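You operate a simulated robot arm through the tools that you are given. There is no shell and no other tool.

You are at the controls of a simulated robot arm. One attempt, no reset.

## Task
Press the green and blue blocks down into their marked gaps.
Fine: each in the gap with its colour; slide the yellow bridge over them last.

Only the result counts: the job must be done as asked and must still hold three seconds after the hand-in. Knocking over, shifting, dropping, spilling or breaking anything else fails it.

## Robot
A 6-joint arm with a two-finger parallel gripper, fixed in place. Base frame: the origin is at the foot of the arm, x ahead of it, y to its left, z up. Readings come in cm, degrees, newtons and seconds.
With the tool pointing down near the work surface it reaches from about 16 to 40 cm from the base axis. Its first joint turns from -66.0 to 66.0 degrees. Payload 1.57 kg.
Tool frame: the origin (TCP) lies between the finger pads and is the grasp point; the fingertips stand 3 cm ahead of it; z points along the fingers, y is the line along which they close. The gripper opens to 8 cm. The fingers are 1.7 cm wide and 1.2 cm thick; the gripper's body (4 by 8.2 cm) begins 8 cm behind the TCP.
Orientation is that of the tool frame in the base frame, as a unit quaternion [x, y, z, w]. With the fingers straight down and closing along the base's y, the tool's x points along the base's -x, its y along +y and its z along -z.

## Interface
- The arm moves only by the tool step_arm. Its arguments are lists of equal length, an entry for each row: "travel": the shift along the tool's x, y, z in cm, a list of three; "rot": the turn, a rotation vector about the tool's x, y, z in degrees, a list of three; "fingers": the gripper command, from -1 (shut) to 1 (fully open), values between in proportion. In form: {"travel": [[x, y, z], ...], "rot": [[wx, wy, wz], ...], "fingers": [fingers, ...]}. A call has 1 to 20 rows; each row is the pose to reach, as a shift and turn from the pose commanded when the call began, along the tool's axes at that moment. A row lasts 0.2 s, in which the tool goes at most 5 cm and 8.6 degrees; a call with a longer step from one row to the next is refused whole, and so is a gripper value outside its range. Where a pose cannot be reached the arm comes as near as it can. A force on the tool above 70 N (or 10 N above the force at the start of the call, whichever is more), or a blocked arm, ends the call early, and 0.2 s more pass. The fingers move at their own pace (about 15.3 cm/s each) and stop on an object; they squeeze with about 21 N. The grip force told is the motor's: it shows also when the fingers shut on nothing. Time passes only in rows, and 0.2 s behind the last, so rows that repeat a pose let the fingers close. It gives the time, the measured TCP pose, the force on the tool (base axes), the opening and the grip force at its end, in the units of the frame above (readings bear some noise), with the torque about the TCP (base axes, N m) and any sound that the robot's microphone picked up.
- Cameras (640 x 400 px; columns grow to the right, rows downward): "scene" is fixed at [5.75, -33.83, 41.42]; the picture's right is [0.74, -0.67, 0.00], its down [-0.44, -0.48, -0.76] and it looks along [0.51, 0.56, -0.65] (base axes); focal length 214 px, centre (320, 200). "wrist" rides on the gripper at [7.2, -0.7, -12.2] in the tool frame; the picture's right is [0.09, 1.00, 0.00], its down [-0.84, 0.08, -0.54] and it looks along [-0.54, 0.05, 0.84] (tool axes); focal length 238 px, centre (320, 200). There is no depth. A picture from a camera that has moved, and an enlarged one, comes with that camera's place and axes in the base frame and with its lens.
- get_image(camera): a new picture of that camera. The clock stands still meanwhile.
- close_up(camera, box): a new picture of the part [left, top, right, bottom] of that camera's present view, enlarged. The clock stands still meanwhile.
- finish_job(): hands the job in; it is judged then, once.

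Nothing tells you positions but the pictures and the camera data. Unless the task says otherwise, let go and move clear before handing in.

The tools are called as a command line: name --argument value ..., lists and objects as JSON in quotes. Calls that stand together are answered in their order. step_arm: Moves the arm, as the interface text tells. Its arguments: {"type":"object","properties":{"travel":{"type":"array","items":{"type":"array","items":{"type":"number"}}},"rot":{"type":"array","items":{"type":"array","items":{"type":"number"}}},"fingers":{"type":"array","items":{"type":"number"}}},"required":["travel","rot","fingers"]} The other tools are called the same way: get_image (camera) takes a picture; close_up (camera, box) takes an enlarged picture of a part of a camera's view; finish_job () hands the job in.

At the start:

```text
t: 0.0
position: [22.57, -4.37, 29.32]
ee_rot: [0.0, 1.0, 0.0, -0.001]
ft_force: [-0.7, -0.6, 0.2]
ft_torque: [-0.01, -0.03, 0.01]
gripper_width: 8.01
grip_force: 0.0
```

scene: 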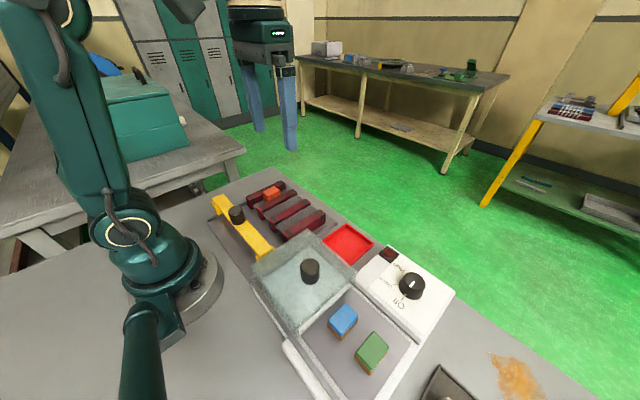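
wrist: 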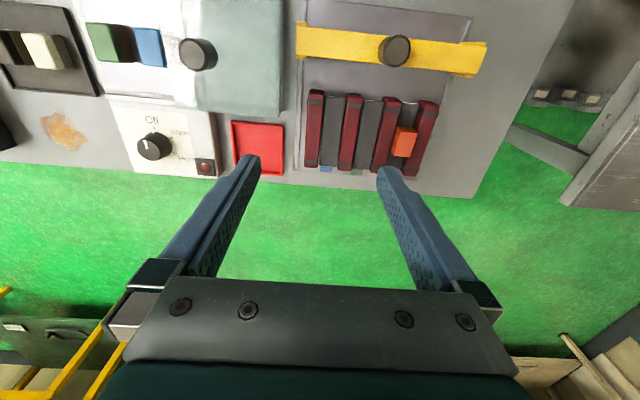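

I see a tray with green and blue blocks partly under a glass lid with a knob, a red-ribbed rack with an orange block in one gap, a yellow bridge with a knob, and a dial box. I'll look closer before moving anything.

close_up --camera "scene" --box '[200, 170, 360, 270]'

close_up --camera "scene" --box '[240, 220, 480, 400]'

close_up --camera "wrist" --box '[280, 0, 500, 200]'

close_up --camera "wrist" --box '[0, 0, 300, 190]'

```text
4.00 times, centred on (280, 220) of scene
camera zoom: at [5.75, -33.83, 41.42], right [0.74, -0.67, 0.0], down [-0.44, -0.48, -0.76], along [0.51, 0.56, -0.65], focal length 858 px, centre (480, 120)
```

zoom: 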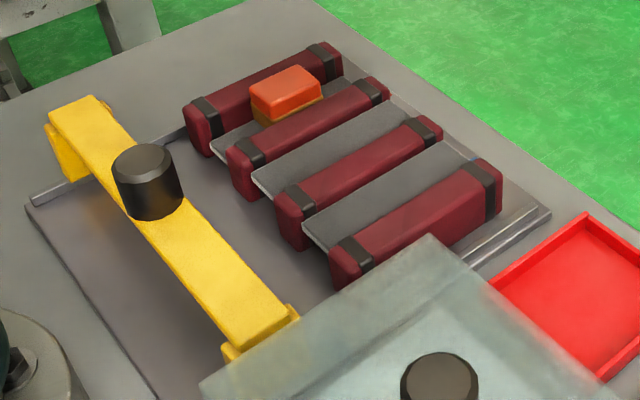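

```text
2.22 times, centred on (360, 310) of scene
camera zoom: at [5.75, -33.83, 41.42], right [0.74, -0.67, 0.0], down [-0.44, -0.48, -0.76], along [0.51, 0.56, -0.65], focal length 477 px, centre (231, -44)
```

zoom: 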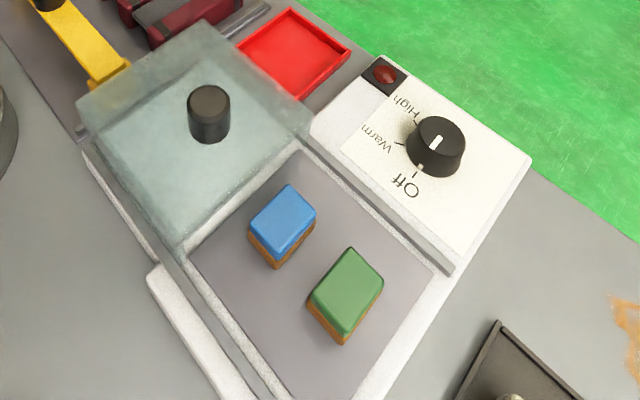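

```text
2.00 times, centred on (390, 100) of wrist
camera zoom: at [15.36, -4.96, 41.59], right [-0.09, 1.0, 0.0], down [0.84, 0.08, 0.54], along [0.54, 0.05, -0.84], focal length 477 px, centre (180, 400)
```

zoom: 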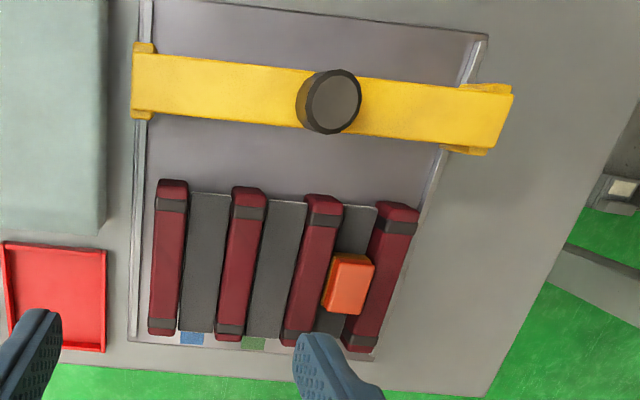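

```text
2.11 times, centred on (150, 95) of wrist
camera zoom: at [15.36, -4.96, 41.59], right [-0.09, 1.0, 0.0], down [0.84, 0.08, 0.54], along [0.54, 0.05, -0.84], focal length 502 px, centre (678, 421)
```

zoom: 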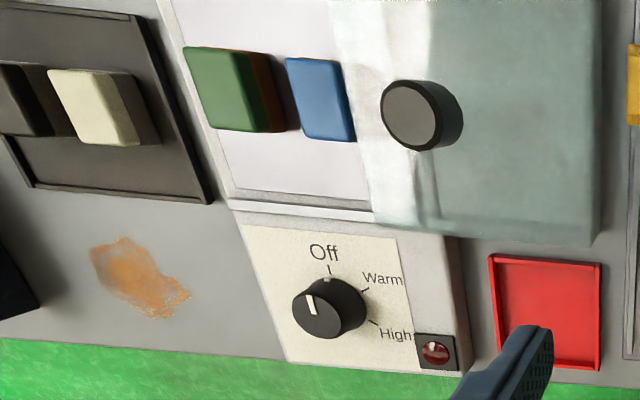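

The blocks sit around x≈17, y≈-26 on a raised tray. The rack is around x 21–33, y -4 to 12, and its blue and green marks are at the far end of gaps 1 and 2. The bridge is near x≈15. I'll move above the rack for a closer look.

step_arm --travel '[[0.5, 2, 2], [1, 4, 4], [1.5, 6, 6], [2, 8, 8], [2.5, 8.4, 9.3]]' --rot '[[0, 0, 0], [0, 0, 0], [0, 0, 0], [0, 0, 0], [0, 0, 0]]' --fingers '[1, 1, 1, 1, 1]'

get_image --camera "wrist"

get_image --camera "scene"

```text
t: 1.2
position: [19.91, 4.09, 20.04]
ee_rot: [0.0, 1.0, -0.001, 0.0]
ft_force: [0.6, 0.6, 0.2]
ft_torque: [0.01, 0.04, 0.02]
gripper_width: 7.99
grip_force: 0.0
```

```text
taken
camera wrist: at [12.9, 3.57, 32.26], right [-0.09, 1.0, 0.0], down [0.84, 0.08, 0.54], along [0.54, 0.05, -0.84], focal length 238 px, centre (320, 200)
```

wrist: 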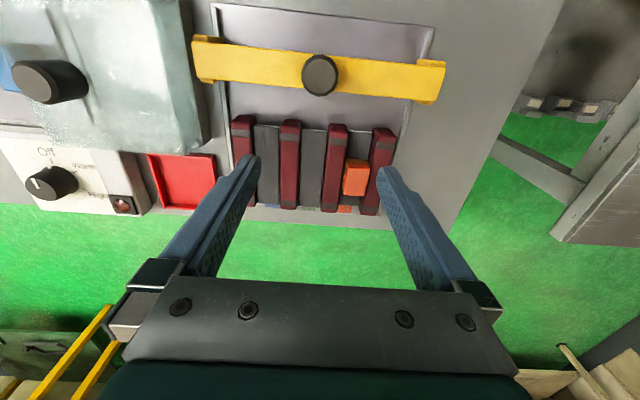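

```text
taken
```

scene: 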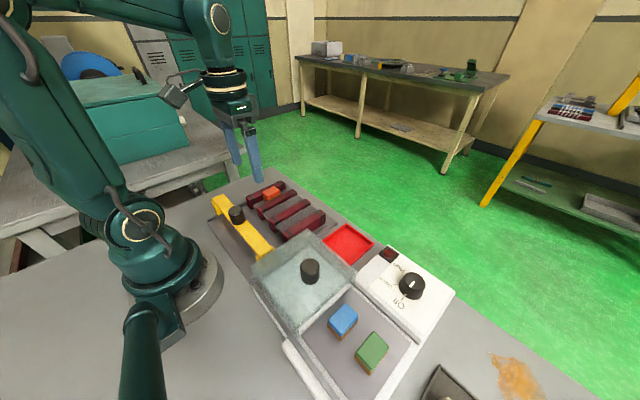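

The rack is clear in the wrist view, so I'll enlarge it.

close_up --camera "wrist" --box '[180, 0, 460, 220]'

close_up --camera "wrist" --box '[220, 105, 410, 225]'

close_up --camera "scene" --box '[240, 170, 340, 240]'

```text
1.82 times, centred on (320, 110) of wrist
camera zoom: at [12.9, 3.57, 32.26], right [-0.09, 1.0, 0.0], down [0.84, 0.08, 0.54], along [0.54, 0.05, -0.84], focal length 433 px, centre (320, 364)
```

zoom: 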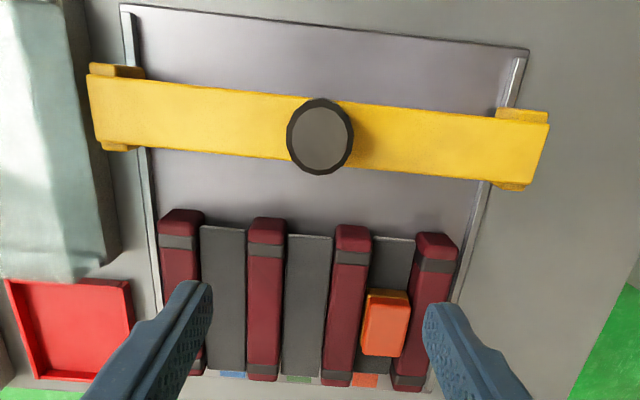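

```text
3.33 times, centred on (315, 165) of wrist
camera zoom: at [12.9, 3.57, 32.26], right [-0.09, 1.0, 0.0], down [0.84, 0.08, 0.54], along [0.54, 0.05, -0.84], focal length 794 px, centre (337, 317)
```

zoom: 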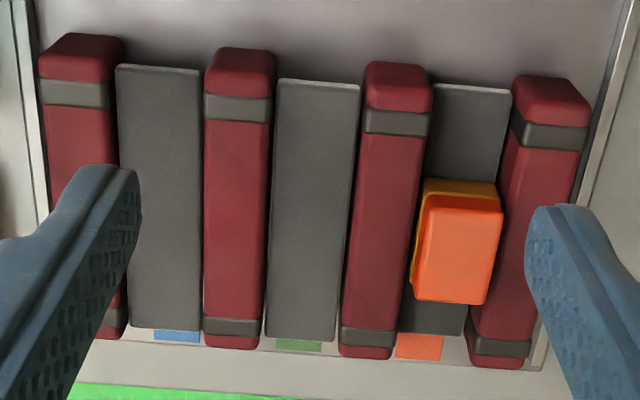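

```text
5.71 times, centred on (290, 205) of scene
camera zoom: at [5.75, -33.83, 41.42], right [0.74, -0.67, 0.0], down [-0.44, -0.48, -0.76], along [0.51, 0.56, -0.65], focal length 1226 px, centre (491, 171)
```

zoom: 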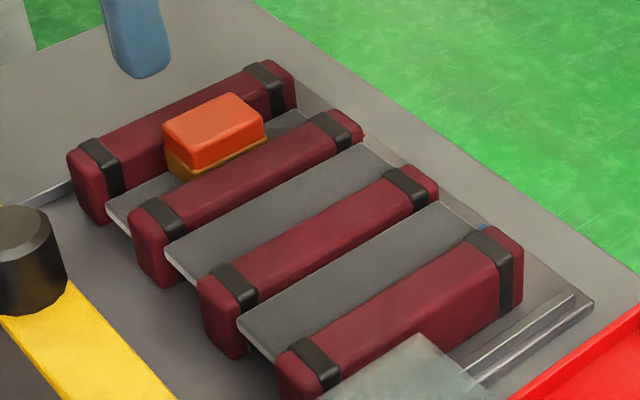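

The ribs are about 12 cm long in x with roughly 3 cm gaps, and the orange block shows what a placed block looks like. Next I'll move above the blue and green blocks to measure their position and yaw.

step_arm --travel '[[0.5, -4, 0], [1, -8, 0], [1.5, -12, 0], [2, -16, 0], [2, -20, 0], [2, -24, 0], [2, -27, 0]]' --rot '[[0, 0, 0], [0, 0, 0], [0, 0, 0], [0, 0, 0], [0, 0, 0], [0, 0, 0], [0, 0, 0]]' --fingers '[1, 1, 1, 1, 1, 1, 1]'

get_image --camera "wrist"

get_image --camera "scene"

```text
t: 2.8
position: [18.05, -22.85, 19.92]
ee_rot: [-0.001, 1.0, -0.001, 0.0]
ft_force: [0.0, -0.8, -0.1]
ft_torque: [-0.02, -0.01, -0.02]
gripper_width: 8.0
grip_force: 0.0
```

```text
taken
camera wrist: at [10.9, -23.46, 32.16], right [-0.09, 1.0, 0.0], down [0.84, 0.08, 0.54], along [0.54, 0.05, -0.84], focal length 238 px, centre (320, 200)
```

wrist: 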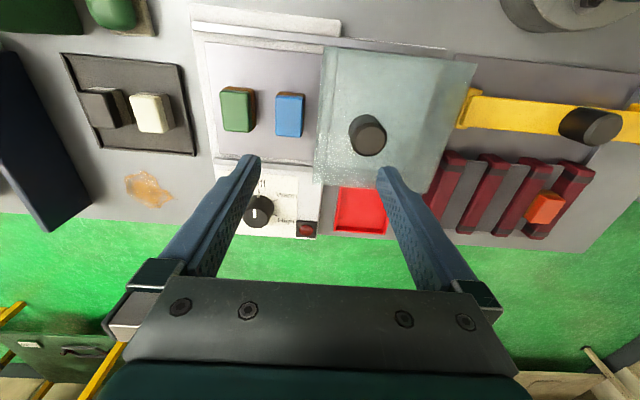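

```text
taken
```

scene: 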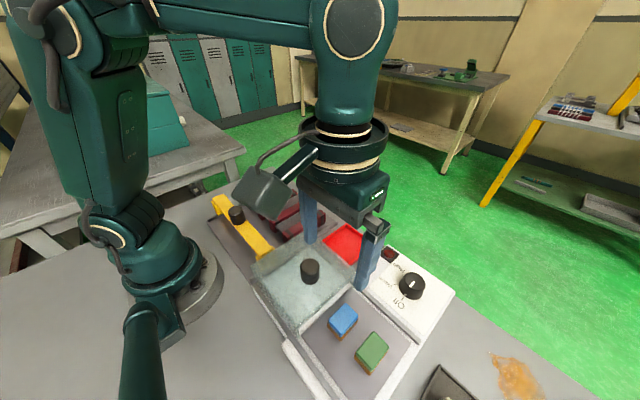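

close_up --camera "wrist" --box '[180, 20, 480, 200]'

close_up --camera "wrist" --box '[205, 70, 325, 150]'

close_up --camera "scene" --box '[310, 290, 410, 390]'

```text
2.13 times, centred on (330, 110) of wrist
camera zoom: at [10.9, -23.46, 32.16], right [-0.09, 1.0, 0.0], down [0.84, 0.08, 0.54], along [0.54, 0.05, -0.84], focal length 508 px, centre (299, 392)
```

zoom: 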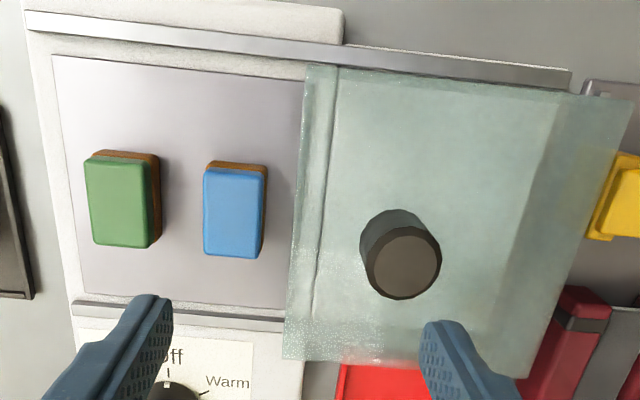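

```text
5.00 times, centred on (265, 110) of wrist
camera zoom: at [10.9, -23.46, 32.16], right [-0.09, 1.0, 0.0], down [0.84, 0.08, 0.54], along [0.54, 0.05, -0.84], focal length 1192 px, centre (595, 650)
```

zoom: 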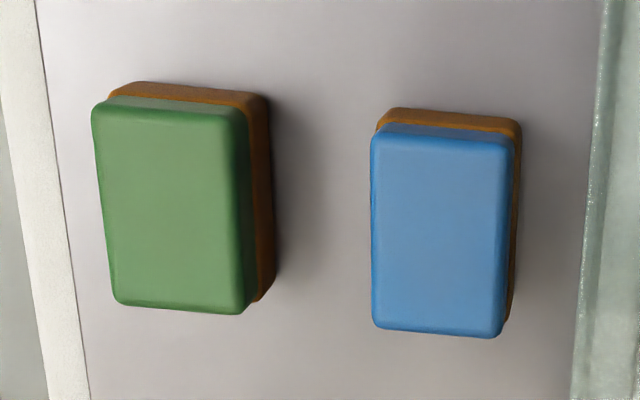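

```text
4.00 times, centred on (360, 340) of scene
camera zoom: at [5.75, -33.83, 41.42], right [0.74, -0.67, 0.0], down [-0.44, -0.48, -0.76], along [0.51, 0.56, -0.65], focal length 858 px, centre (160, -360)
```

zoom: 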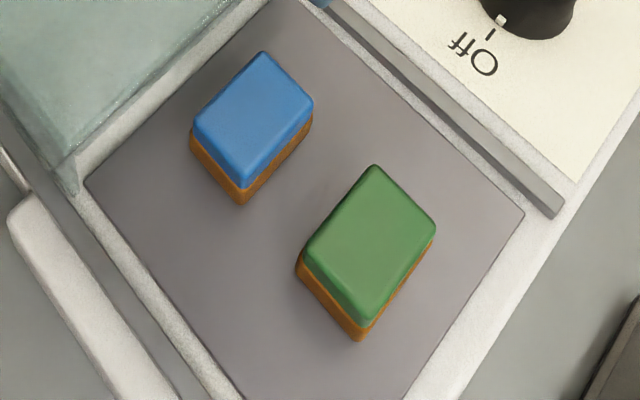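

Both blocks are axis-aligned, about 4 cm in x by 2.9 cm in y. Blue is near (17.9, -26.3) and green near (17.7, -32.1), with tops around z≈4.7. I'll turn the gripper 90° so it closes along x, which lets the fingers fit into the gaps, and hover above blue.

step_arm --travel '[[0, -0.5, 0], [0, -1, 0], [0, -1.5, 0], [0, -2, 0], [0, -2.5, 0], [0, -3, 0], [0, -3.45, 0], [0, -3.45, 0], [0, -3.45, 0], [0, -3.45, 0], [0, -3.45, 0], [0, -3.45, 0]]' --rot '[[0, 0, 8.2], [0, 0, 16.4], [0, 0, 24.6], [0, 0, 32.8], [0, 0, 41], [0, 0, 49.2], [0, 0, 57.4], [0, 0, 65.6], [0, 0, 73.8], [0, 0, 82], [0, 0, 90], [0, 0, 90]]' --fingers '[1, 1, 1, 1, 1, 1, 1, 1, 1, 1, 1, 1]'

get_image --camera "wrist"

get_image --camera "scene"

```text
t: 5.4
position: [18.08, -26.42, 20.04]
ee_rot: [0.707, 0.707, 0.0, 0.0]
ft_force: [0.3, 0.5, -0.4]
ft_torque: [0.0, 0.0, 0.02]
gripper_width: 7.99
grip_force: 0.0
```

```text
taken
camera wrist: at [17.44, -19.15, 32.28], right [1.0, 0.09, 0.0], down [0.08, -0.84, 0.54], along [0.05, -0.54, -0.84], focal length 238 px, centre (320, 200)
```

wrist: 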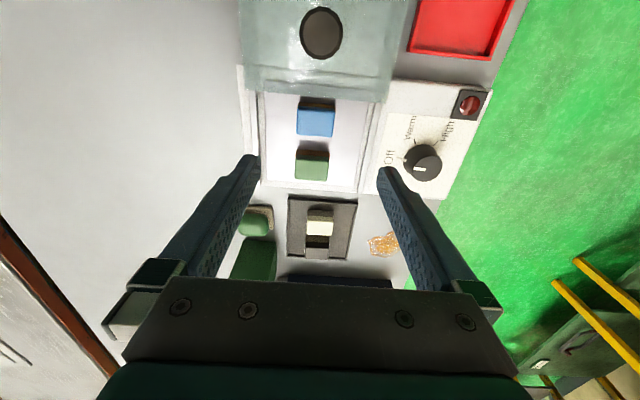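

```text
taken
```

scene: 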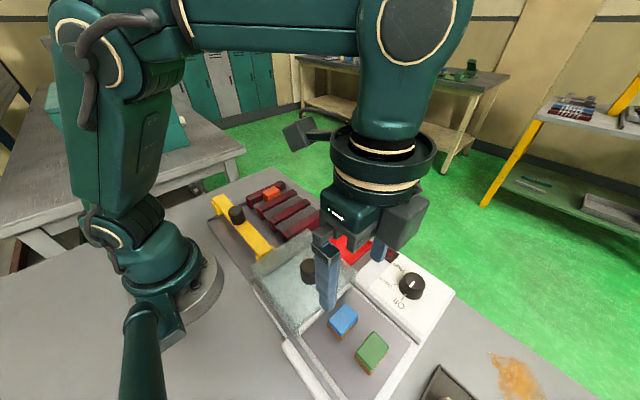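

The gripper now closes along x. I'll enlarge the blocks in the wrist view and the rack in the scene view, which is unobstructed now.

close_up --camera "wrist" --box '[240, 80, 400, 200]'

close_up --camera "scene" --box '[242, 175, 298, 210]'

close_up --camera "scene" --box '[200, 180, 280, 260]'

close_up --camera "scene" --box '[320, 295, 400, 385]'

```text
3.33 times, centred on (320, 140) of wrist
camera zoom: at [17.44, -19.15, 32.28], right [1.0, 0.09, 0.0], down [0.08, -0.84, 0.54], along [0.05, -0.54, -0.84], focal length 794 px, centre (320, 400)
```

zoom: 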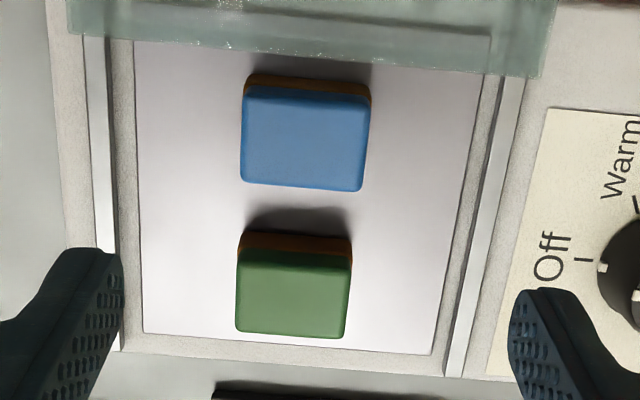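

```text
11.43 times, centred on (270, 192) of scene
camera zoom: at [5.75, -33.83, 41.42], right [0.74, -0.67, 0.0], down [-0.44, -0.48, -0.76], along [0.51, 0.56, -0.65], focal length 2451 px, centre (891, 286)
```

zoom: 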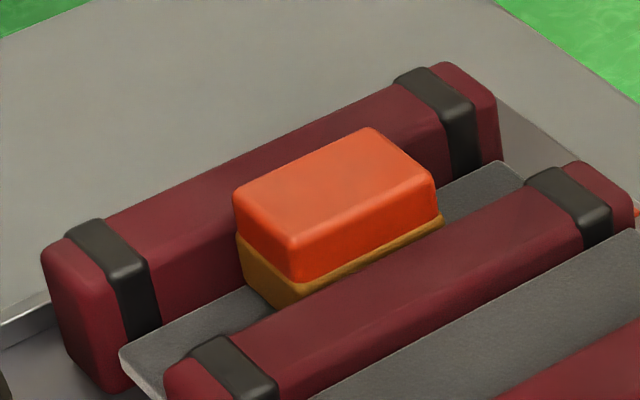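

```text
5.00 times, centred on (240, 220) of scene
camera zoom: at [5.75, -33.83, 41.42], right [0.74, -0.67, 0.0], down [-0.44, -0.48, -0.76], along [0.51, 0.56, -0.65], focal length 1072 px, centre (720, 100)
```

zoom: 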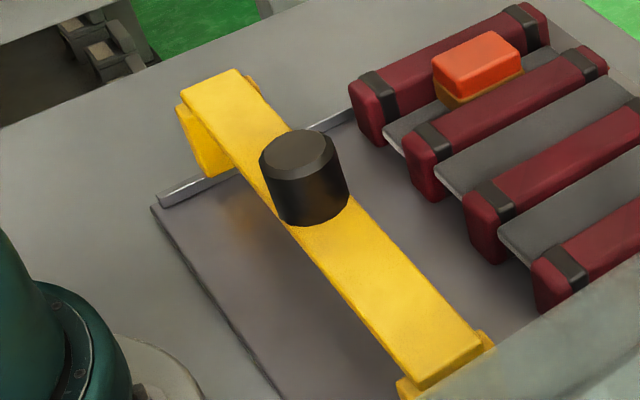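

```text
4.44 times, centred on (360, 340) of scene
camera zoom: at [5.75, -33.83, 41.42], right [0.74, -0.67, 0.0], down [-0.44, -0.48, -0.76], along [0.51, 0.56, -0.65], focal length 953 px, centre (142, -422)
```

zoom: 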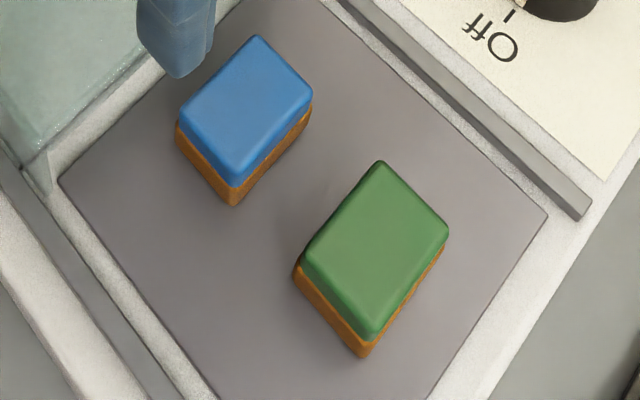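

Both views agree on blue at about (17.57, -26.28) and green at about (17.6, -32.1). The gap centres are about y=-2.0 (blue), 3.8 (green) and 9.5 (orange), with orange at x≈27.1. I'll descend part way over blue to check alignment.

step_arm --travel '[[0.04, -0.15, 3], [0.08, -0.3, 6], [0.14, -0.51, 9], [0.14, -0.51, 10.5]]' --rot '[[0, 0, 0], [0, 0, 0], [0, 0, 0], [0, 0, 0]]' --fingers '[1, 1, 1, 1]'

get_image --camera "wrist"

close_up --camera "scene" --box '[300, 270, 420, 390]'

```text
t: 6.4
position: [17.38, -26.01, 9.63]
ee_rot: [0.708, 0.706, 0.0, 0.0]
ft_force: [-0.5, -0.4, 0.1]
ft_torque: [-0.01, 0.0, -0.01]
gripper_width: 7.99
grip_force: 0.0
```

```text
taken
camera wrist: at [16.76, -18.82, 21.87], right [1.0, 0.09, 0.0], down [0.08, -0.84, 0.54], along [0.05, -0.54, -0.84], focal length 238 px, centre (320, 200)
```

wrist: 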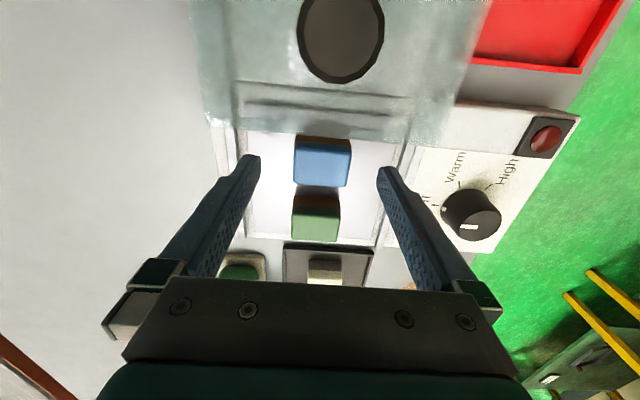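

```text
3.33 times, centred on (360, 330) of scene
camera zoom: at [5.75, -33.83, 41.42], right [0.74, -0.67, 0.0], down [-0.44, -0.48, -0.76], along [0.51, 0.56, -0.65], focal length 715 px, centre (187, -233)
```

zoom: 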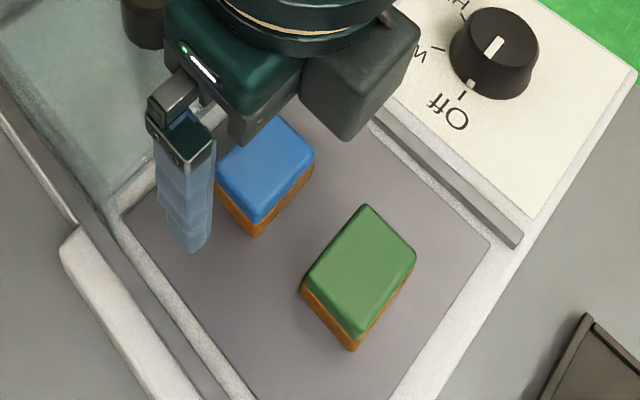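

The measured pose differs slightly from the command, so I'll let it settle and read it again with a closer look.

step_arm --travel '[[0, 0, 0], [0, 0, 0]]' --rot '[[0, 0, 0], [0, 0, 0]]' --fingers '[1, 1]'

close_up --camera "wrist" --box '[220, 110, 420, 260]'

```text
t: 7.0
position: [17.43, -26.07, 9.62]
ee_rot: [0.707, 0.707, 0.0, 0.001]
ft_force: [0.2, -0.1, -1.0]
ft_torque: [-0.01, -0.03, -0.02]
gripper_width: 7.97
grip_force: 0.2
```

```text
2.67 times, centred on (320, 185) of wrist
camera zoom: at [16.77, -18.82, 21.89], right [1.0, 0.09, 0.0], down [0.08, -0.84, 0.54], along [0.05, -0.54, -0.84], focal length 636 px, centre (320, 240)
```

zoom: 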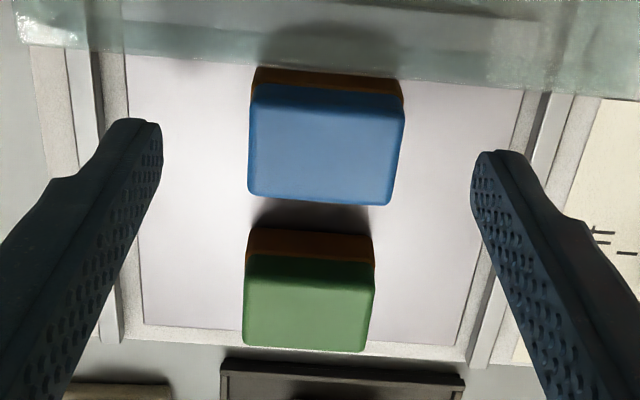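

Blue's top looks to be around z≈5, centred near (17.57, -26.22), and the fingers straddle it with room to spare. I'll go down slowly with a small correction and watch the force.

step_arm --travel '[[-0.05, 0.05, 1], [-0.12, 0.09, 2], [-0.12, 0.09, 3], [-0.12, 0.09, 3.2], [-0.12, 0.09, 3.2]]' --rot '[[0, 0, 0], [0, 0, 0], [0, 0, 0], [0, 0, 0], [0, 0, 0]]' --fingers '[1, 1, 1, 1, 1]'

close_up --camera "wrist" --box '[220, 110, 420, 260]'

close_up --camera "scene" --box '[310, 290, 380, 360]'

```text
t: 8.2
position: [17.55, -26.35, 6.37]
ee_rot: [0.706, 0.708, 0.0, 0.0]
ft_force: [0.3, 1.2, 5.4]
ft_torque: [0.09, 0.18, -0.03]
gripper_width: 8.0
grip_force: 0.1
```

```text
2.67 times, centred on (320, 185) of wrist
camera zoom: at [16.9, -19.12, 18.63], right [1.0, 0.09, 0.0], down [0.08, -0.84, 0.54], along [0.05, -0.54, -0.84], focal length 636 px, centre (320, 240)
```

zoom: 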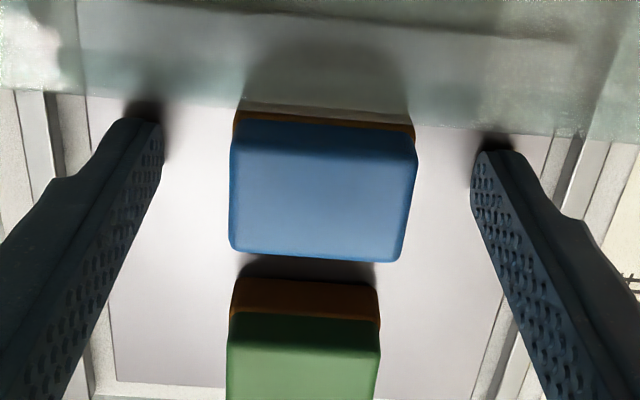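

```text
5.71 times, centred on (345, 325) of scene
camera zoom: at [5.75, -33.83, 41.42], right [0.74, -0.67, 0.0], down [-0.44, -0.48, -0.76], along [0.51, 0.56, -0.65], focal length 1226 px, centre (177, -514)
```

zoom: 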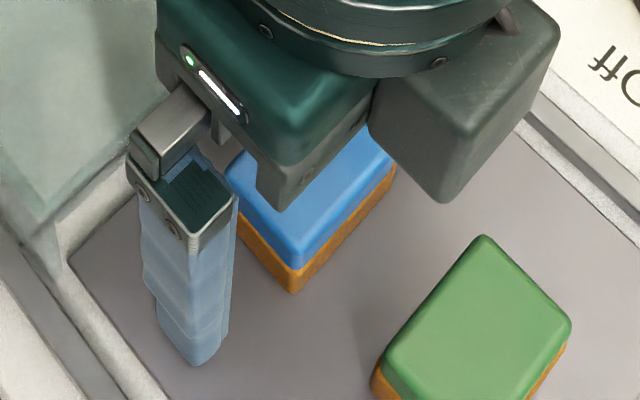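

The force reads 5 N upward, with a torque that suggests the -x fingertip is just touching the plate. I'll hold, lift slightly in separate rows and re-read to find out.

step_arm --travel '[[0, 0, 0], [0, 0, 0]]' --rot '[[0, 0, 0], [0, 0, 0]]' --fingers '[1, 1]'

close_up --camera "wrist" --box '[230, 120, 290, 170]'

close_up --camera "wrist" --box '[350, 130, 410, 180]'

close_up --camera "scene" --box '[316, 325, 346, 345]'

```text
t: 8.8
position: [17.59, -26.44, 6.47]
ee_rot: [0.707, 0.708, 0.0, 0.0]
ft_force: [-0.7, 1.0, 6.2]
ft_torque: [0.07, 0.2, -0.05]
gripper_width: 7.99
grip_force: 0.1
```

```text
8.00 times, centred on (260, 145) of wrist
camera zoom: at [16.9, -19.12, 18.63], right [1.0, 0.09, 0.0], down [0.08, -0.84, 0.54], along [0.05, -0.54, -0.84], focal length 1907 px, centre (800, 640)
```

zoom: 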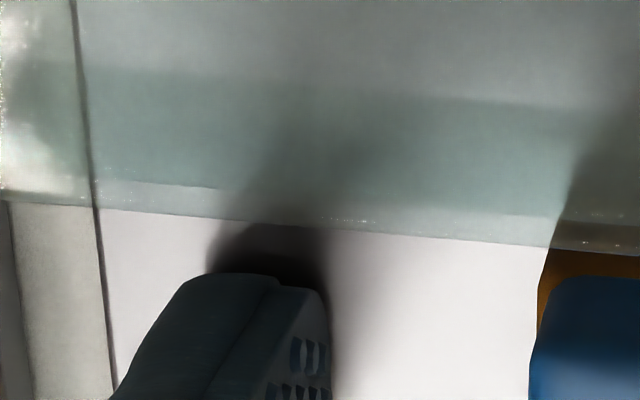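

```text
8.00 times, centred on (380, 155) of wrist
camera zoom: at [16.9, -19.12, 18.63], right [1.0, 0.09, 0.0], down [0.08, -0.84, 0.54], along [0.05, -0.54, -0.84], focal length 1907 px, centre (-160, 560)
```

zoom: 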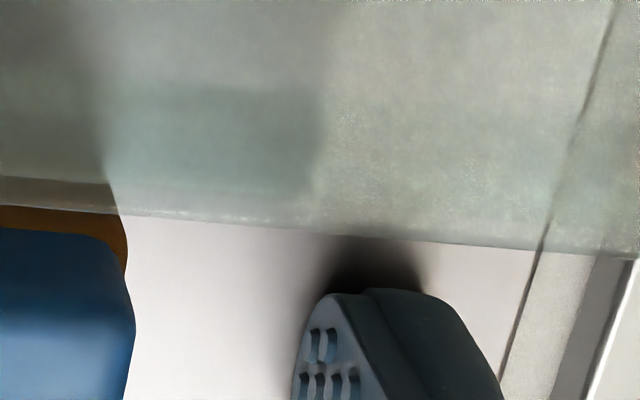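

```text
16.00 times, centred on (331, 335) of scene
camera zoom: at [5.75, -33.83, 41.42], right [0.74, -0.67, 0.0], down [-0.44, -0.48, -0.76], along [0.51, 0.56, -0.65], focal length 3432 px, centre (144, -1960)
```

zoom: 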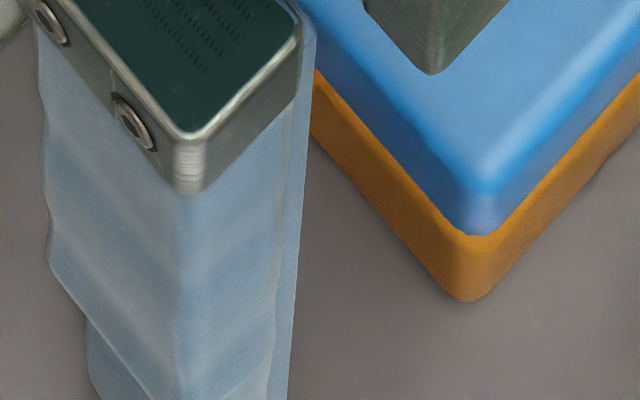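

The force persists, so the fingertips touch the plate at z≈3.4, which makes the plate higher than I first thought. I'll lift 0.35 cm, nudge +y and close on blue.

step_arm --travel '[[0.06, 0, -0.2], [0.12, 0, -0.35], [0.12, 0, -0.35], [0.12, 0, -0.35], [0.12, 0, -0.35], [0.12, 0, -0.35], [0.12, 0, -0.35]]' --rot '[[0, 0, 0], [0, 0, 0], [0, 0, 0], [0, 0, 0], [0, 0, 0], [0, 0, 0], [0, 0, 0]]' --fingers '[1, 1, 1, 0.3, -0.2, -1, -1]'

close_up --camera "wrist" --box '[220, 110, 420, 260]'

close_up --camera "scene" --box '[310, 290, 380, 360]'

```text
t: 10.4
position: [17.54, -26.19, 6.75]
ee_rot: [0.707, 0.707, -0.001, 0.0]
ft_force: [-0.3, 0.3, -0.1]
ft_torque: [-0.02, -0.03, -0.04]
gripper_width: 4.12
grip_force: 20.9
```

```text
2.67 times, centred on (320, 185) of wrist
camera zoom: at [16.92, -18.97, 18.97], right [1.0, 0.09, 0.0], down [0.08, -0.84, 0.54], along [0.05, -0.54, -0.84], focal length 636 px, centre (320, 240)
```

zoom: 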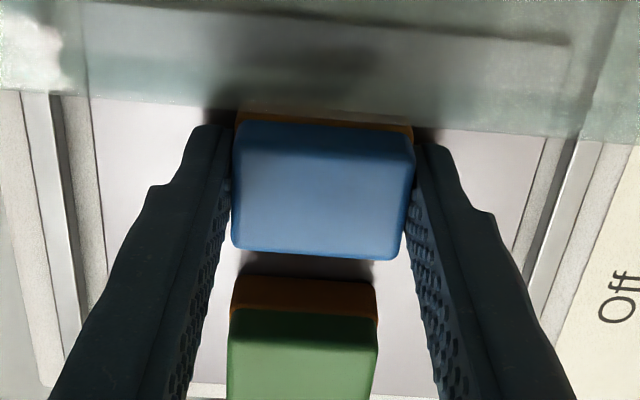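

```text
5.71 times, centred on (345, 325) of scene
camera zoom: at [5.75, -33.83, 41.42], right [0.74, -0.67, 0.0], down [-0.44, -0.48, -0.76], along [0.51, 0.56, -0.65], focal length 1226 px, centre (177, -514)
```

zoom: 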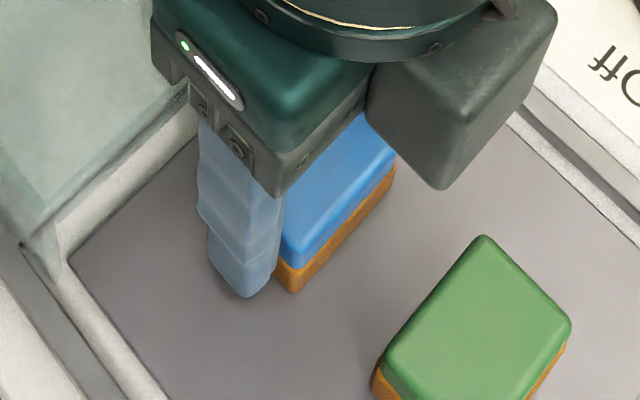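

Blue is gripped at 4.12 cm wide with 21 N. I'll lift it straight up and check that it's held.

step_arm --travel '[[0, 0, -0.5], [0, 0, -1.5], [0, 0, -3], [0, 0, -5], [0, 0, -7], [0, 0, -9], [0, 0, -11], [0, 0, -12]]' --rot '[[0, 0, 0], [0, 0, 0], [0, 0, 0], [0, 0, 0], [0, 0, 0], [0, 0, 0], [0, 0, 0], [0, 0, 0]]' --fingers '[-1, -1, -1, -1, -1, -1, -1, -1]'

get_image --camera "wrist"

get_image --camera "scene"

```text
t: 12.2
position: [17.48, -26.22, 18.72]
ee_rot: [0.707, 0.708, 0.0, 0.0]
ft_force: [0.5, 0.4, -0.6]
ft_torque: [-0.01, 0.0, -0.01]
gripper_width: 4.12
grip_force: 21.5
```

```text
taken
camera wrist: at [16.93, -18.87, 30.93], right [1.0, 0.09, 0.0], down [0.08, -0.84, 0.54], along [0.05, -0.54, -0.84], focal length 238 px, centre (320, 200)
```

wrist: 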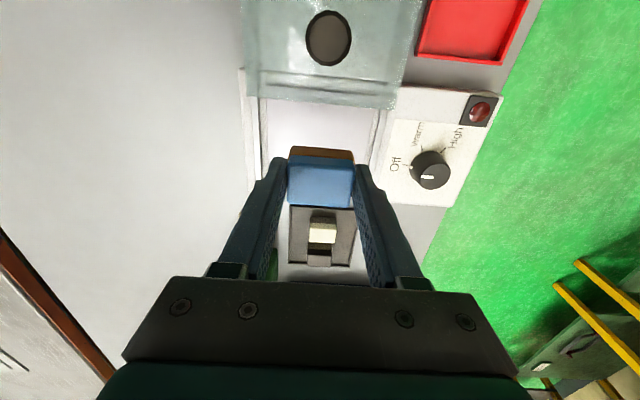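

```text
taken
```

scene: 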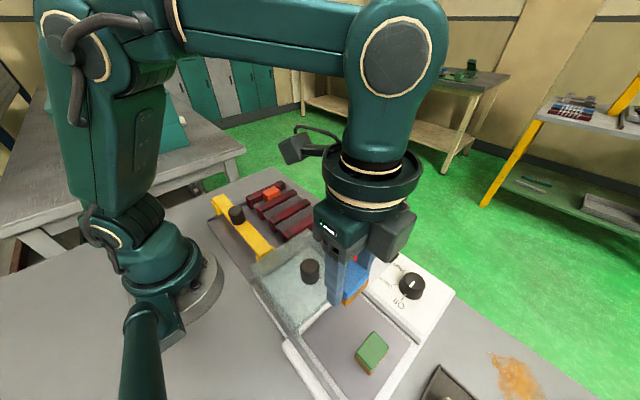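

Blue is held securely. I'll measure how it sits in the grip before moving to the rack.

close_up --camera "wrist" --box '[270, 135, 370, 215]'

close_up --camera "scene" --box '[305, 210, 395, 315]'

```text
5.00 times, centred on (320, 175) of wrist
camera zoom: at [16.93, -18.87, 30.93], right [1.0, 0.09, 0.0], down [0.08, -0.84, 0.54], along [0.05, -0.54, -0.84], focal length 1192 px, centre (320, 325)
```

zoom: 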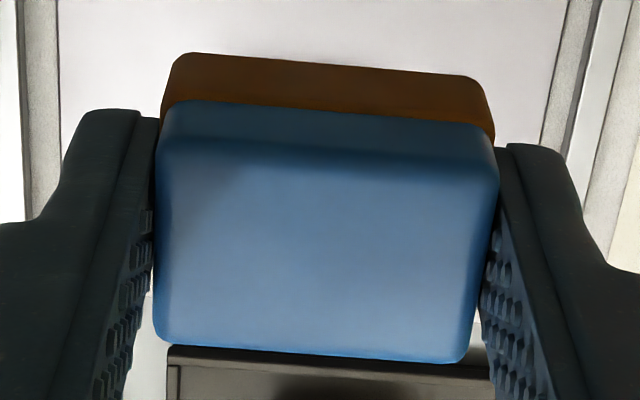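

```text
3.81 times, centred on (350, 262) of scene
camera zoom: at [5.75, -33.83, 41.42], right [0.74, -0.67, 0.0], down [-0.44, -0.48, -0.76], along [0.51, 0.56, -0.65], focal length 817 px, centre (206, -38)
```

zoom: 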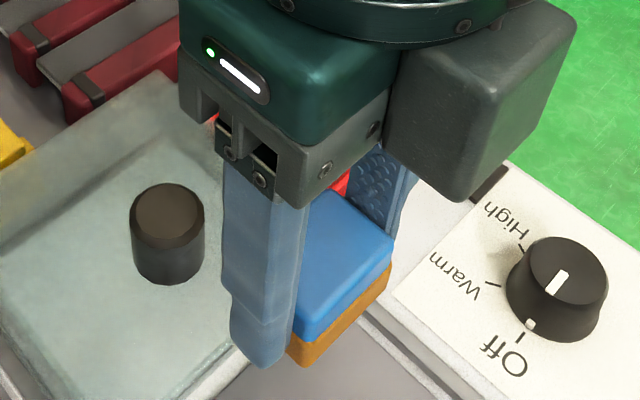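

I'll take high-zoom scene pictures of the rack, which is visible past the arm, to pin down rib heights and gap positions.

close_up --camera "scene" --box '[255, 185, 305, 216]'

close_up --camera "scene" --box '[270, 200, 330, 240]'

close_up --camera "scene" --box '[205, 190, 275, 265]'

```text
12.80 times, centred on (280, 200) of scene
camera zoom: at [5.75, -33.83, 41.42], right [0.74, -0.67, 0.0], down [-0.44, -0.48, -0.76], along [0.51, 0.56, -0.65], focal length 2745 px, centre (832, 194)
```

zoom: 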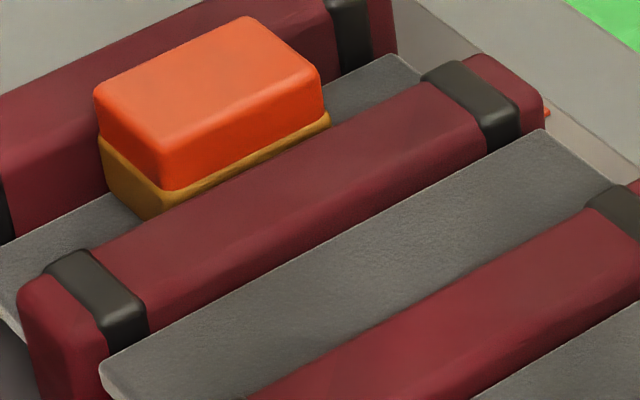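

```text
10.00 times, centred on (300, 220) of scene
camera zoom: at [5.75, -33.83, 41.42], right [0.74, -0.67, 0.0], down [-0.44, -0.48, -0.76], along [0.51, 0.56, -0.65], focal length 2145 px, centre (520, 0)
```

zoom: 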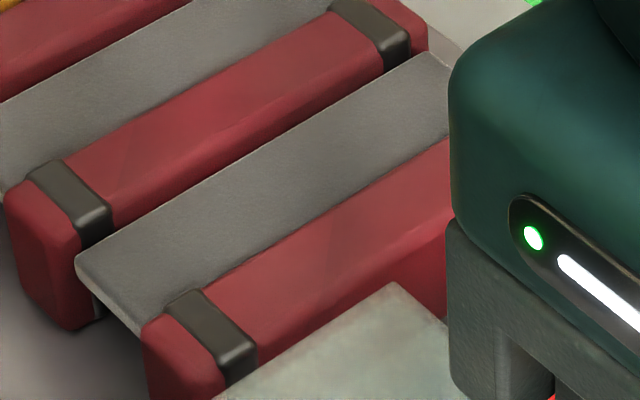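

```text
5.33 times, centred on (240, 228) of scene
camera zoom: at [5.75, -33.83, 41.42], right [0.74, -0.67, 0.0], down [-0.44, -0.48, -0.76], along [0.51, 0.56, -0.65], focal length 1144 px, centre (747, 53)
```

zoom: 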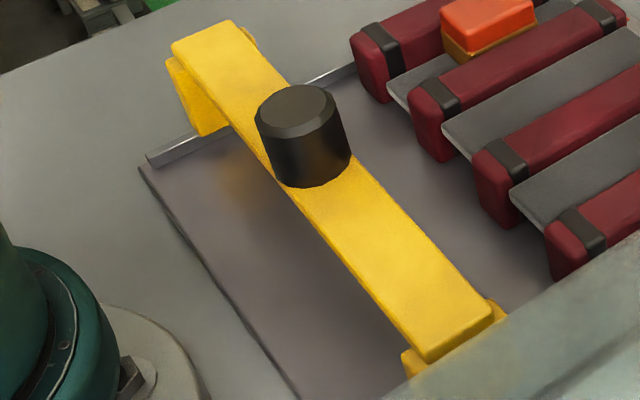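

Rib tops are around z≈3.8 and the pads around z≈2.4. The blue gap is centred near y≈-2.0 and orange near (27.0, 9.6). I'll carry blue high over the lid to above the blue gap.

step_arm --travel '[[2, 0.8, 0], [5, 2, 0], [8, 3.2, 0], [11, 4.4, 0], [14, 5.6, 0], [17, 6.8, 0], [20, 8, 0], [22.5, 9, 0], [24.18, 9.45, 0], [24.18, 9.45, 0]]' --rot '[[0, 0, 0], [0, 0, 0], [0, 0, 0], [0, 0, 0], [0, 0, 0], [0, 0, 0], [0, 0, 0], [0, 0, 0], [0, 0, 0], [0, 0, 0]]' --fingers '[-1, -1, -1, -1, -1, -1, -1, -1, -1, -1]'

get_image --camera "wrist"

get_image --camera "scene"

```text
t: 14.4
position: [27.1, -2.05, 18.64]
ee_rot: [0.707, 0.707, 0.001, 0.0]
ft_force: [0.1, 0.0, -0.6]
ft_torque: [-0.01, -0.01, -0.02]
gripper_width: 4.14
grip_force: 21.1
```

```text
taken
camera wrist: at [26.47, 5.18, 30.97], right [1.0, 0.09, 0.0], down [0.08, -0.84, 0.54], along [0.05, -0.54, -0.84], focal length 238 px, centre (320, 200)
```

wrist: 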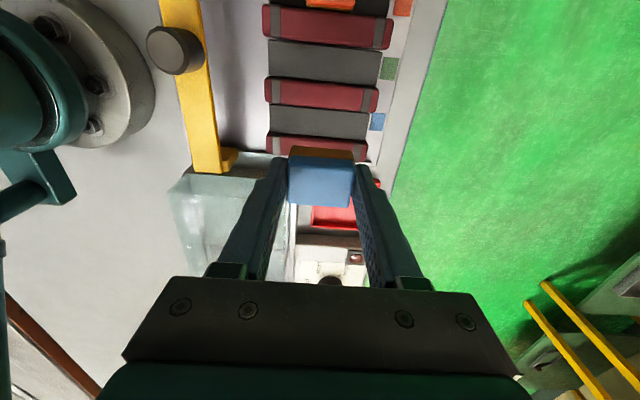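

```text
taken
```

scene: 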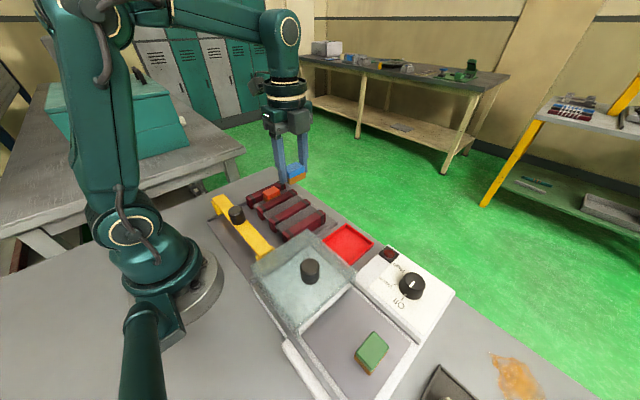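

I'm above the blue gap. I'll enlarge the wrist view of the rack.

close_up --camera "wrist" --box '[240, 0, 420, 110]'

close_up --camera "wrist" --box '[250, 60, 410, 180]'

close_up --camera "scene" --box '[230, 150, 340, 245]'

```text
3.56 times, centred on (330, 55) of wrist
camera zoom: at [26.47, 5.18, 30.97], right [1.0, 0.09, 0.0], down [0.08, -0.84, 0.54], along [0.05, -0.54, -0.84], focal length 848 px, centre (284, 716)
```

zoom: 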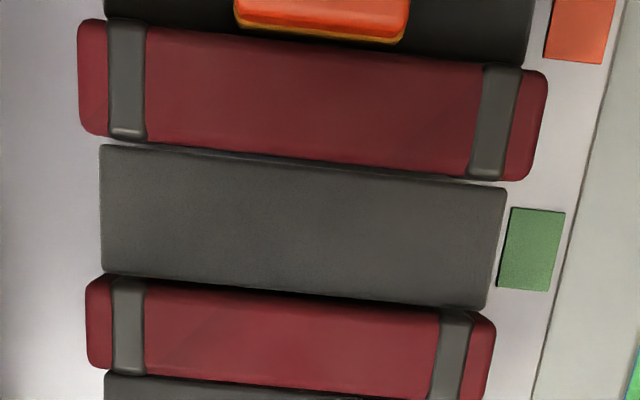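

```text
3.33 times, centred on (330, 120) of wrist
camera zoom: at [26.47, 5.18, 30.97], right [1.0, 0.09, 0.0], down [0.08, -0.84, 0.54], along [0.05, -0.54, -0.84], focal length 794 px, centre (287, 467)
```

zoom: 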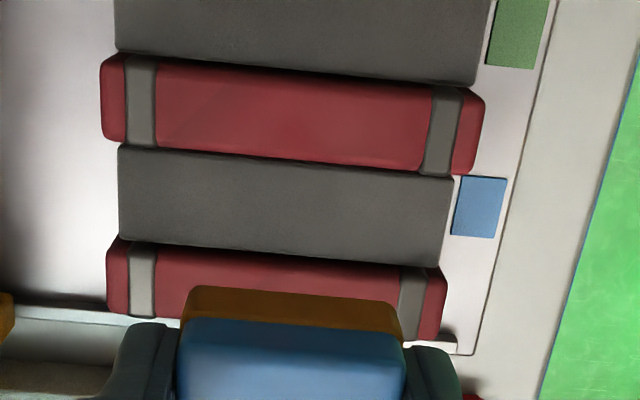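

```text
4.21 times, centred on (285, 198) of scene
camera zoom: at [5.76, -33.83, 41.42], right [0.74, -0.67, 0.0], down [-0.44, -0.48, -0.76], along [0.51, 0.56, -0.65], focal length 903 px, centre (467, 210)
```

zoom: 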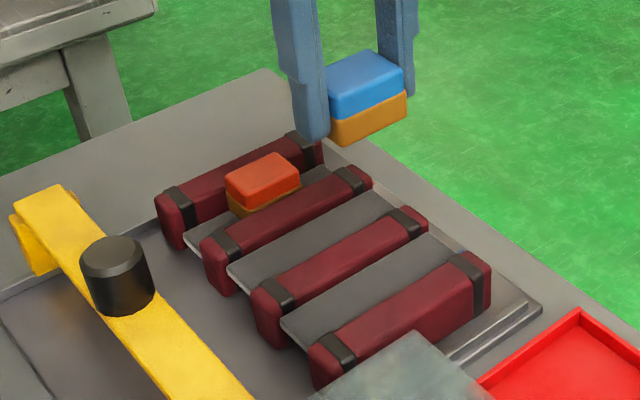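

The gap centre is about y≈-1.97 and the rib centre about x≈27.05, so the hover point is good. I'll descend until blue's bottom is about 1 cm above the ribs.

step_arm --travel '[[0, 0, 3], [0, 0, 6], [0, 0, 8], [0, 0, 9.5], [0, 0, 10], [0, 0, 10]]' --rot '[[0, 0, 0], [0, 0, 0], [0, 0, 0], [0, 0, 0], [0, 0, 0], [0, 0, 0]]' --fingers '[-1, -1, -1, -1, -1, -1]'

get_image --camera "wrist"

close_up --camera "scene" --box '[265, 185, 335, 245]'

close_up --camera "wrist" --box '[230, 50, 410, 180]'

```text
t: 15.8
position: [27.17, -2.2, 8.8]
ee_rot: [0.707, 0.707, 0.0, 0.0]
ft_force: [-0.8, 0.4, -0.5]
ft_torque: [-0.02, 0.02, 0.01]
gripper_width: 4.12
grip_force: 21.8
```

```text
taken
camera wrist: at [26.52, 5.12, 20.93], right [1.0, 0.09, 0.0], down [0.08, -0.84, 0.54], along [0.05, -0.54, -0.84], focal length 238 px, centre (320, 200)
```

wrist: 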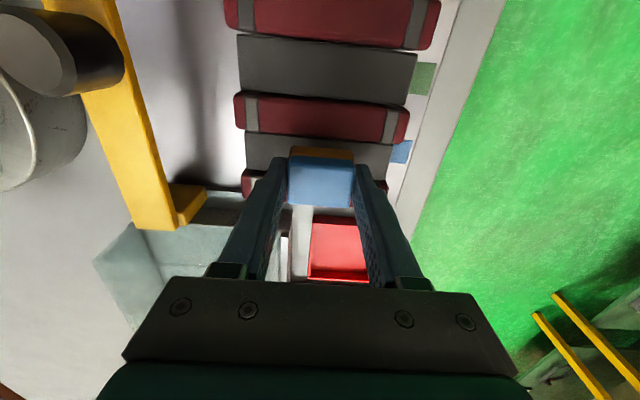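

```text
6.67 times, centred on (300, 215) of scene
camera zoom: at [5.75, -33.83, 41.42], right [0.74, -0.67, 0.0], down [-0.44, -0.48, -0.76], along [0.51, 0.56, -0.65], focal length 1430 px, centre (453, 100)
```

zoom: 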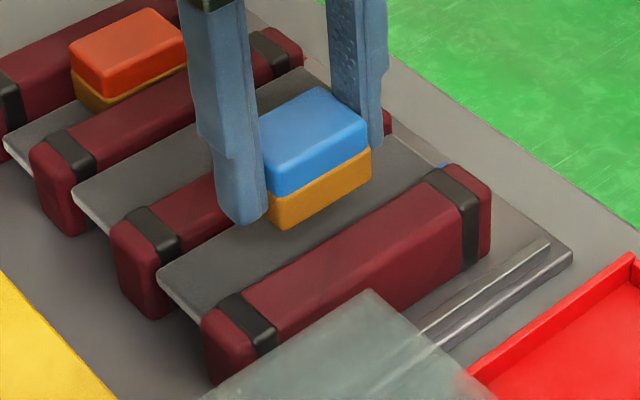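

```text
3.08 times, centred on (320, 115) of wrist
camera zoom: at [26.52, 5.12, 20.93], right [1.0, 0.09, 0.0], down [0.08, -0.84, 0.54], along [0.05, -0.54, -0.84], focal length 733 px, centre (320, 462)
```

zoom: 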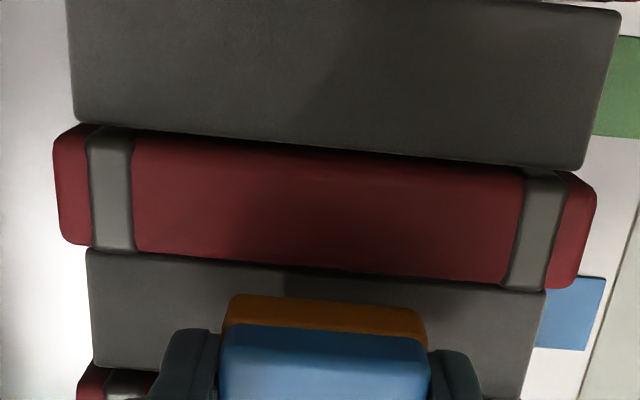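

Blue is centred over its gap, y≈-2.05 with a gap of about 3.4 cm. I'll lower it slowly to just inside the rib tops and check.

step_arm --travel '[[0, 0, 0.5], [0, 0, 1.0], [0, 0, 1.4], [0, 0, 1.8], [0, 0, 1.8]]' --rot '[[0, 0, 0], [0, 0, 0], [0, 0, 0], [0, 0, 0], [0, 0, 0]]' --fingers '[-1, -1, -1, -1, -1]'

close_up --camera "scene" --box '[270, 190, 320, 230]'

close_up --camera "wrist" --box '[250, 100, 390, 210]'

```text
t: 17.0
position: [27.1, -2.01, 6.96]
ee_rot: [0.706, 0.708, 0.001, 0.0]
ft_force: [1.5, -0.9, 3.3]
ft_torque: [0.0, -0.02, 0.01]
gripper_width: 4.1
grip_force: 21.4
```

```text
10.00 times, centred on (295, 210) of scene
camera zoom: at [5.75, -33.83, 41.42], right [0.74, -0.67, 0.0], down [-0.44, -0.48, -0.76], along [0.51, 0.56, -0.65], focal length 2145 px, centre (570, 100)
```

zoom: 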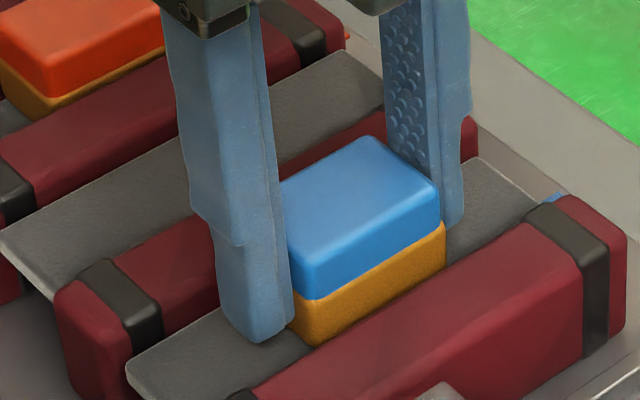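

```text
3.64 times, centred on (320, 155) of wrist
camera zoom: at [26.42, 5.16, 19.16], right [1.0, 0.09, 0.0], down [0.08, -0.84, 0.54], along [0.05, -0.54, -0.84], focal length 867 px, centre (320, 364)
```

zoom: 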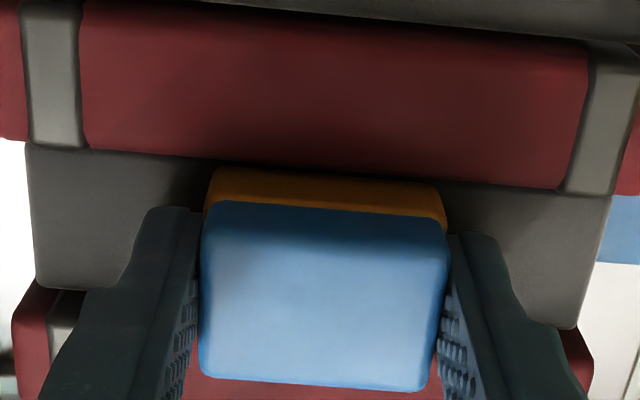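

There's light contact at about 3 N and blue still sits higher than orange. I'll continue down in small increments and watch the force.

step_arm --travel '[[0, 0, 0.15], [0, 0, 0.3], [0, 0, 0.3]]' --rot '[[0, 0, 0], [0, 0, 0], [0, 0, 0]]' --fingers '[-1, -1, -1]'

close_up --camera "scene" --box '[270, 190, 320, 230]'

```text
t: 17.8
position: [27.0, -2.01, 6.79]
ee_rot: [0.707, 0.707, -0.001, -0.001]
ft_force: [0.9, -1.1, 2.0]
ft_torque: [-0.02, -0.07, -0.01]
gripper_width: 4.12
grip_force: 20.7
```

```text
10.00 times, centred on (295, 210) of scene
camera zoom: at [5.75, -33.83, 41.42], right [0.74, -0.67, 0.0], down [-0.44, -0.48, -0.76], along [0.51, 0.56, -0.65], focal length 2145 px, centre (570, 100)
```

zoom: 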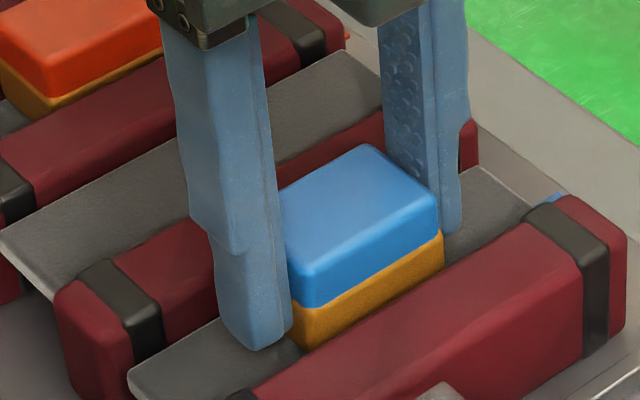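

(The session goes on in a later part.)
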